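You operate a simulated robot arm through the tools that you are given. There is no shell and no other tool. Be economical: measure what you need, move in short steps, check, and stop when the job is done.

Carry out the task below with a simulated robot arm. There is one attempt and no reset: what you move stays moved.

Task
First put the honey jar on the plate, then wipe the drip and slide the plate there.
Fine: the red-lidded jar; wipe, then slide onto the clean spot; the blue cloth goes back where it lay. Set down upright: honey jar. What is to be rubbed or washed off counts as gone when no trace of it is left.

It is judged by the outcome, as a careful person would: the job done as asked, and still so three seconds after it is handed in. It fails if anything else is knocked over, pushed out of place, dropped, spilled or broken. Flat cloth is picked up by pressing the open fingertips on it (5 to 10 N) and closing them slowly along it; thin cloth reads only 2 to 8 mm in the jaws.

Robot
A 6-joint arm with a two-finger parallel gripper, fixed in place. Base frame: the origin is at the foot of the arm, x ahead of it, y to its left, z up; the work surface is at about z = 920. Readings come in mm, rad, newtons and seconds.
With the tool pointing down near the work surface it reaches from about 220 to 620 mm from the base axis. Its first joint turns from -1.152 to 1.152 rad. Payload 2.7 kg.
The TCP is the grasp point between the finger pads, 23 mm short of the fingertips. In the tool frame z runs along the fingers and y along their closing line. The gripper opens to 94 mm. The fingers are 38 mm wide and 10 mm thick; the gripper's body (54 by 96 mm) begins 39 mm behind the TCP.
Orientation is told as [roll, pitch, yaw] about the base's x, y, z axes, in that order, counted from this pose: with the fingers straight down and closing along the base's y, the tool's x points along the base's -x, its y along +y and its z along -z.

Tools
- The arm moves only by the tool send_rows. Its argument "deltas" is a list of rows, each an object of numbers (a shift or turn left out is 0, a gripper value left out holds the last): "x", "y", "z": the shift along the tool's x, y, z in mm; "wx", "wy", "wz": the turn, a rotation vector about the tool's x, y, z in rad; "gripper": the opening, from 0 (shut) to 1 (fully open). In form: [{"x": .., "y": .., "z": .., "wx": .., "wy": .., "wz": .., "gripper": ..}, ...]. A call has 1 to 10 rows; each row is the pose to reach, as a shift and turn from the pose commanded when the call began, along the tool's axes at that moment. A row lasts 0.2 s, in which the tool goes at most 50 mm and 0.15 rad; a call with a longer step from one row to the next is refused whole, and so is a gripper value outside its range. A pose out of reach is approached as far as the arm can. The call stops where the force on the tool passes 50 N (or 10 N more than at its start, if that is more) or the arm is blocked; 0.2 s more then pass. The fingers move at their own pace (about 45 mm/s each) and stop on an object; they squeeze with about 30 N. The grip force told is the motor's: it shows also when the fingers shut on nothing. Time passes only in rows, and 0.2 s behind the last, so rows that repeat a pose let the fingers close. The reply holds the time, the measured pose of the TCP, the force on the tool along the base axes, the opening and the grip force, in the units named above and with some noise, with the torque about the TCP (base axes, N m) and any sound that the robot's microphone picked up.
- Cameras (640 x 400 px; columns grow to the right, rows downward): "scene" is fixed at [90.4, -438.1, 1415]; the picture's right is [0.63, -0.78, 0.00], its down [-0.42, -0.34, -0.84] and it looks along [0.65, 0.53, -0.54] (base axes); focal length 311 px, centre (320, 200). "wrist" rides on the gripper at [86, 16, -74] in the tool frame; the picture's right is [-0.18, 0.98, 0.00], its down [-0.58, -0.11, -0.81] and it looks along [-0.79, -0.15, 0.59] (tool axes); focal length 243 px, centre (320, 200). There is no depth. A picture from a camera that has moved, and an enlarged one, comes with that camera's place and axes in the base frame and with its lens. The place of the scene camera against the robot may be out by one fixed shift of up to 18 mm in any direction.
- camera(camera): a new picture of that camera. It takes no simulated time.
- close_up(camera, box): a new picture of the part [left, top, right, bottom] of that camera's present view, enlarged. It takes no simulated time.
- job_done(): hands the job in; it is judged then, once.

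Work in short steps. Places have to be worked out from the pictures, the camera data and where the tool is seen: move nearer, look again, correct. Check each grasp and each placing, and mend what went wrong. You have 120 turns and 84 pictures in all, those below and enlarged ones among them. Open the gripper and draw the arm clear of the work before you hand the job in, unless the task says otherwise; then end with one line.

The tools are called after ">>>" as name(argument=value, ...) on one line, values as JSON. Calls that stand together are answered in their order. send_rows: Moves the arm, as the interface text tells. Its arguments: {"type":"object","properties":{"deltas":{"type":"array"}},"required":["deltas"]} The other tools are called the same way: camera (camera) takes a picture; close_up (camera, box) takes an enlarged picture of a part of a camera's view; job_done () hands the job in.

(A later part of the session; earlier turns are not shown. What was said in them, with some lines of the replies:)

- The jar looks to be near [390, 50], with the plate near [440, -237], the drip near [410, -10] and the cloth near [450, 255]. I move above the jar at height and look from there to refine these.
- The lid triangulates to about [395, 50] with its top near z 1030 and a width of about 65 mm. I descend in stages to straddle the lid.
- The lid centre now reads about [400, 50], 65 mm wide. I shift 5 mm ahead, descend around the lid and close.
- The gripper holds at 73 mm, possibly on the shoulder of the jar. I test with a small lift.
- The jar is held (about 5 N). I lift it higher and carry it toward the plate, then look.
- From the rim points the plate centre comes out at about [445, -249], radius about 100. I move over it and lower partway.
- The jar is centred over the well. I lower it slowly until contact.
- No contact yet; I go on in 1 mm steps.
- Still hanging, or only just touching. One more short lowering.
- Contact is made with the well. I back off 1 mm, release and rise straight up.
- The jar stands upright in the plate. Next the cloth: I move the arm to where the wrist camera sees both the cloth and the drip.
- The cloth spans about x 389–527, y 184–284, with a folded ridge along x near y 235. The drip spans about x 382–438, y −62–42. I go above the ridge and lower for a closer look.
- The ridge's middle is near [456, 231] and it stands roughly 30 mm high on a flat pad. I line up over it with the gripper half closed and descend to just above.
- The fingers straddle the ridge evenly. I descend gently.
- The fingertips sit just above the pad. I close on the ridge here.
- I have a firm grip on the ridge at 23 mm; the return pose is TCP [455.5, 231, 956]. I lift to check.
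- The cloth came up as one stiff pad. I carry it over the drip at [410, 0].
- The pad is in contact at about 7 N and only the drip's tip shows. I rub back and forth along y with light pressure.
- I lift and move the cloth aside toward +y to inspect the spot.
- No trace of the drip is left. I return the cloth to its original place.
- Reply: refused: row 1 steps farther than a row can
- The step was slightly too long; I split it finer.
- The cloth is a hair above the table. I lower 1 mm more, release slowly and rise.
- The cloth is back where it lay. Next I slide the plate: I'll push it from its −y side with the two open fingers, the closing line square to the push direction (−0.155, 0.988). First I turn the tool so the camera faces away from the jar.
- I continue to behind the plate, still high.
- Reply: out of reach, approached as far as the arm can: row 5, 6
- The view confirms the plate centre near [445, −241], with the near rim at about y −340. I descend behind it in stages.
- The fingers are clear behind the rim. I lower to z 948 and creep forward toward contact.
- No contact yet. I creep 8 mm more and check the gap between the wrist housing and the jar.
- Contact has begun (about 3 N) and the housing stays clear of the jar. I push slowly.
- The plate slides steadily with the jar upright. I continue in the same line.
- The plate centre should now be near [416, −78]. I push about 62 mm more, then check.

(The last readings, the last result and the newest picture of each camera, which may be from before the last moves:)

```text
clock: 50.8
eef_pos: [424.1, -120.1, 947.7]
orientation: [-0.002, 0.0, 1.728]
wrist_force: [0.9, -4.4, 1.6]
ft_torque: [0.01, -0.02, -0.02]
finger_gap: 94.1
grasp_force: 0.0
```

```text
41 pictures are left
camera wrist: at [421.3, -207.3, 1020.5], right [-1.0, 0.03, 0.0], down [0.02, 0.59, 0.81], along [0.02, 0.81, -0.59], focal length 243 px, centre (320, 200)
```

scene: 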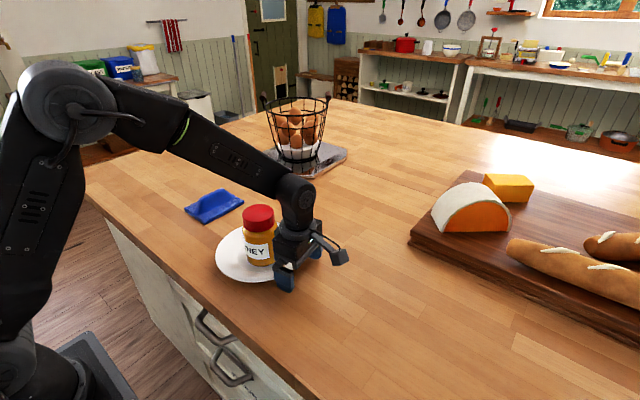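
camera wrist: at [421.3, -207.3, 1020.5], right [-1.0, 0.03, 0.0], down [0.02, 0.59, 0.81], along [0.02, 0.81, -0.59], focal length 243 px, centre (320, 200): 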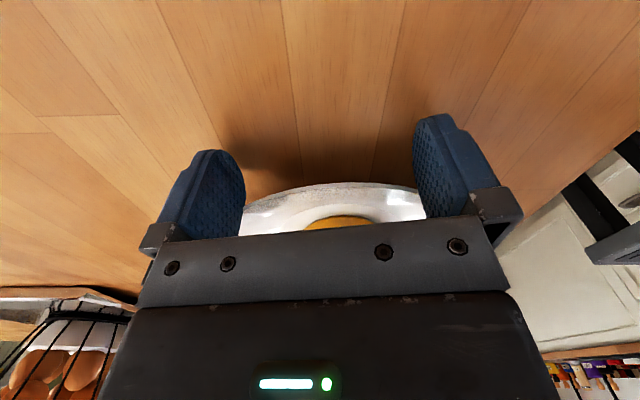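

The plate looks close to the spot. I back off 40 mm, rise and check its centre against the drip's former place (scene pixel about (261, 256)).

>>> send_rows(deltas=[{"x": 5}, {"x": 20}, {"x": 50}, {"x": 60, "z": -40}, {"x": 60, "z": -80}, {"x": 75, "z": -120}, {"x": 100, "z": -160}, {"x": 130, "z": -190}, {"x": 130, "z": -190}])

>>> close_up(camera="scene", box=[170, 160, 370, 310])

>>> camera(camera="wrist")

```text
clock: 52.8
eef_pos: [441.7, -248.1, 1138.6]
orientation: [-0.001, 0.0, 1.727]
wrist_force: [0.4, -0.8, 0.1]
ft_torque: [0.03, 0.01, 0.02]
finger_gap: 94.1
grasp_force: 0.1
```

```text
2.67 times, centred on (270, 235) of scene
camera zoom: at [90.4, -438.1, 1415.0], right [0.63, -0.78, 0.0], down [-0.42, -0.34, -0.84], along [0.65, 0.53, -0.54], focal length 830 px, centre (453, 107)
```

zoom: 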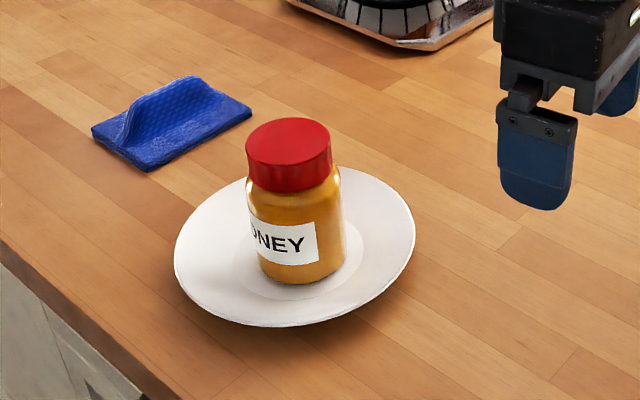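

```text
39 pictures are left
camera wrist: at [440.8, -335.2, 1211.5], right [-1.0, 0.03, 0.0], down [0.02, 0.59, 0.81], along [0.02, 0.81, -0.59], focal length 243 px, centre (320, 200)
```

wrist: 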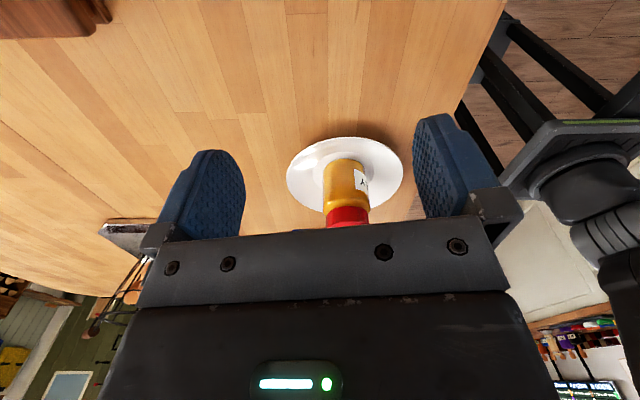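

With the zoom corrected for its true frame, the plate centre is at about (261, 257) and the drip was at about (259, 256), so the plate sits squarely on the spot. One last look at the whole scene before I hand in.

>>> camera(camera="scene")

```text
38 pictures are left
```

scene: 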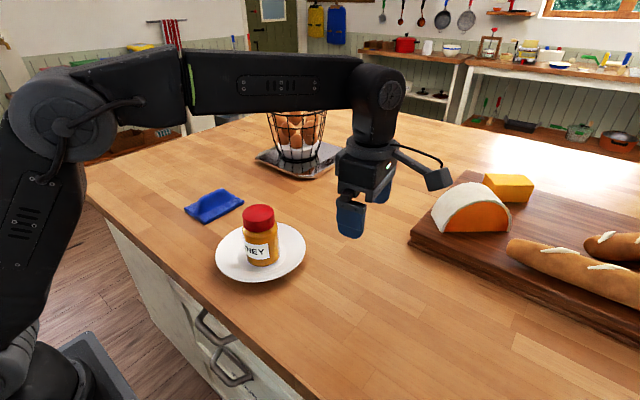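

Everything is in place: the jar is upright on the plate, the plate is on the wiped spot, the cloth is back where it lay, and the arm is clear with the gripper open. I hand in.

>>> job_done()

```text
The job is handed in.
```

The honey jar stands upright on the plate, the drip is wiped away with no trace left, the plate is on the clean spot, and the blue cloth is back where it lay, within a couple of millimetres.
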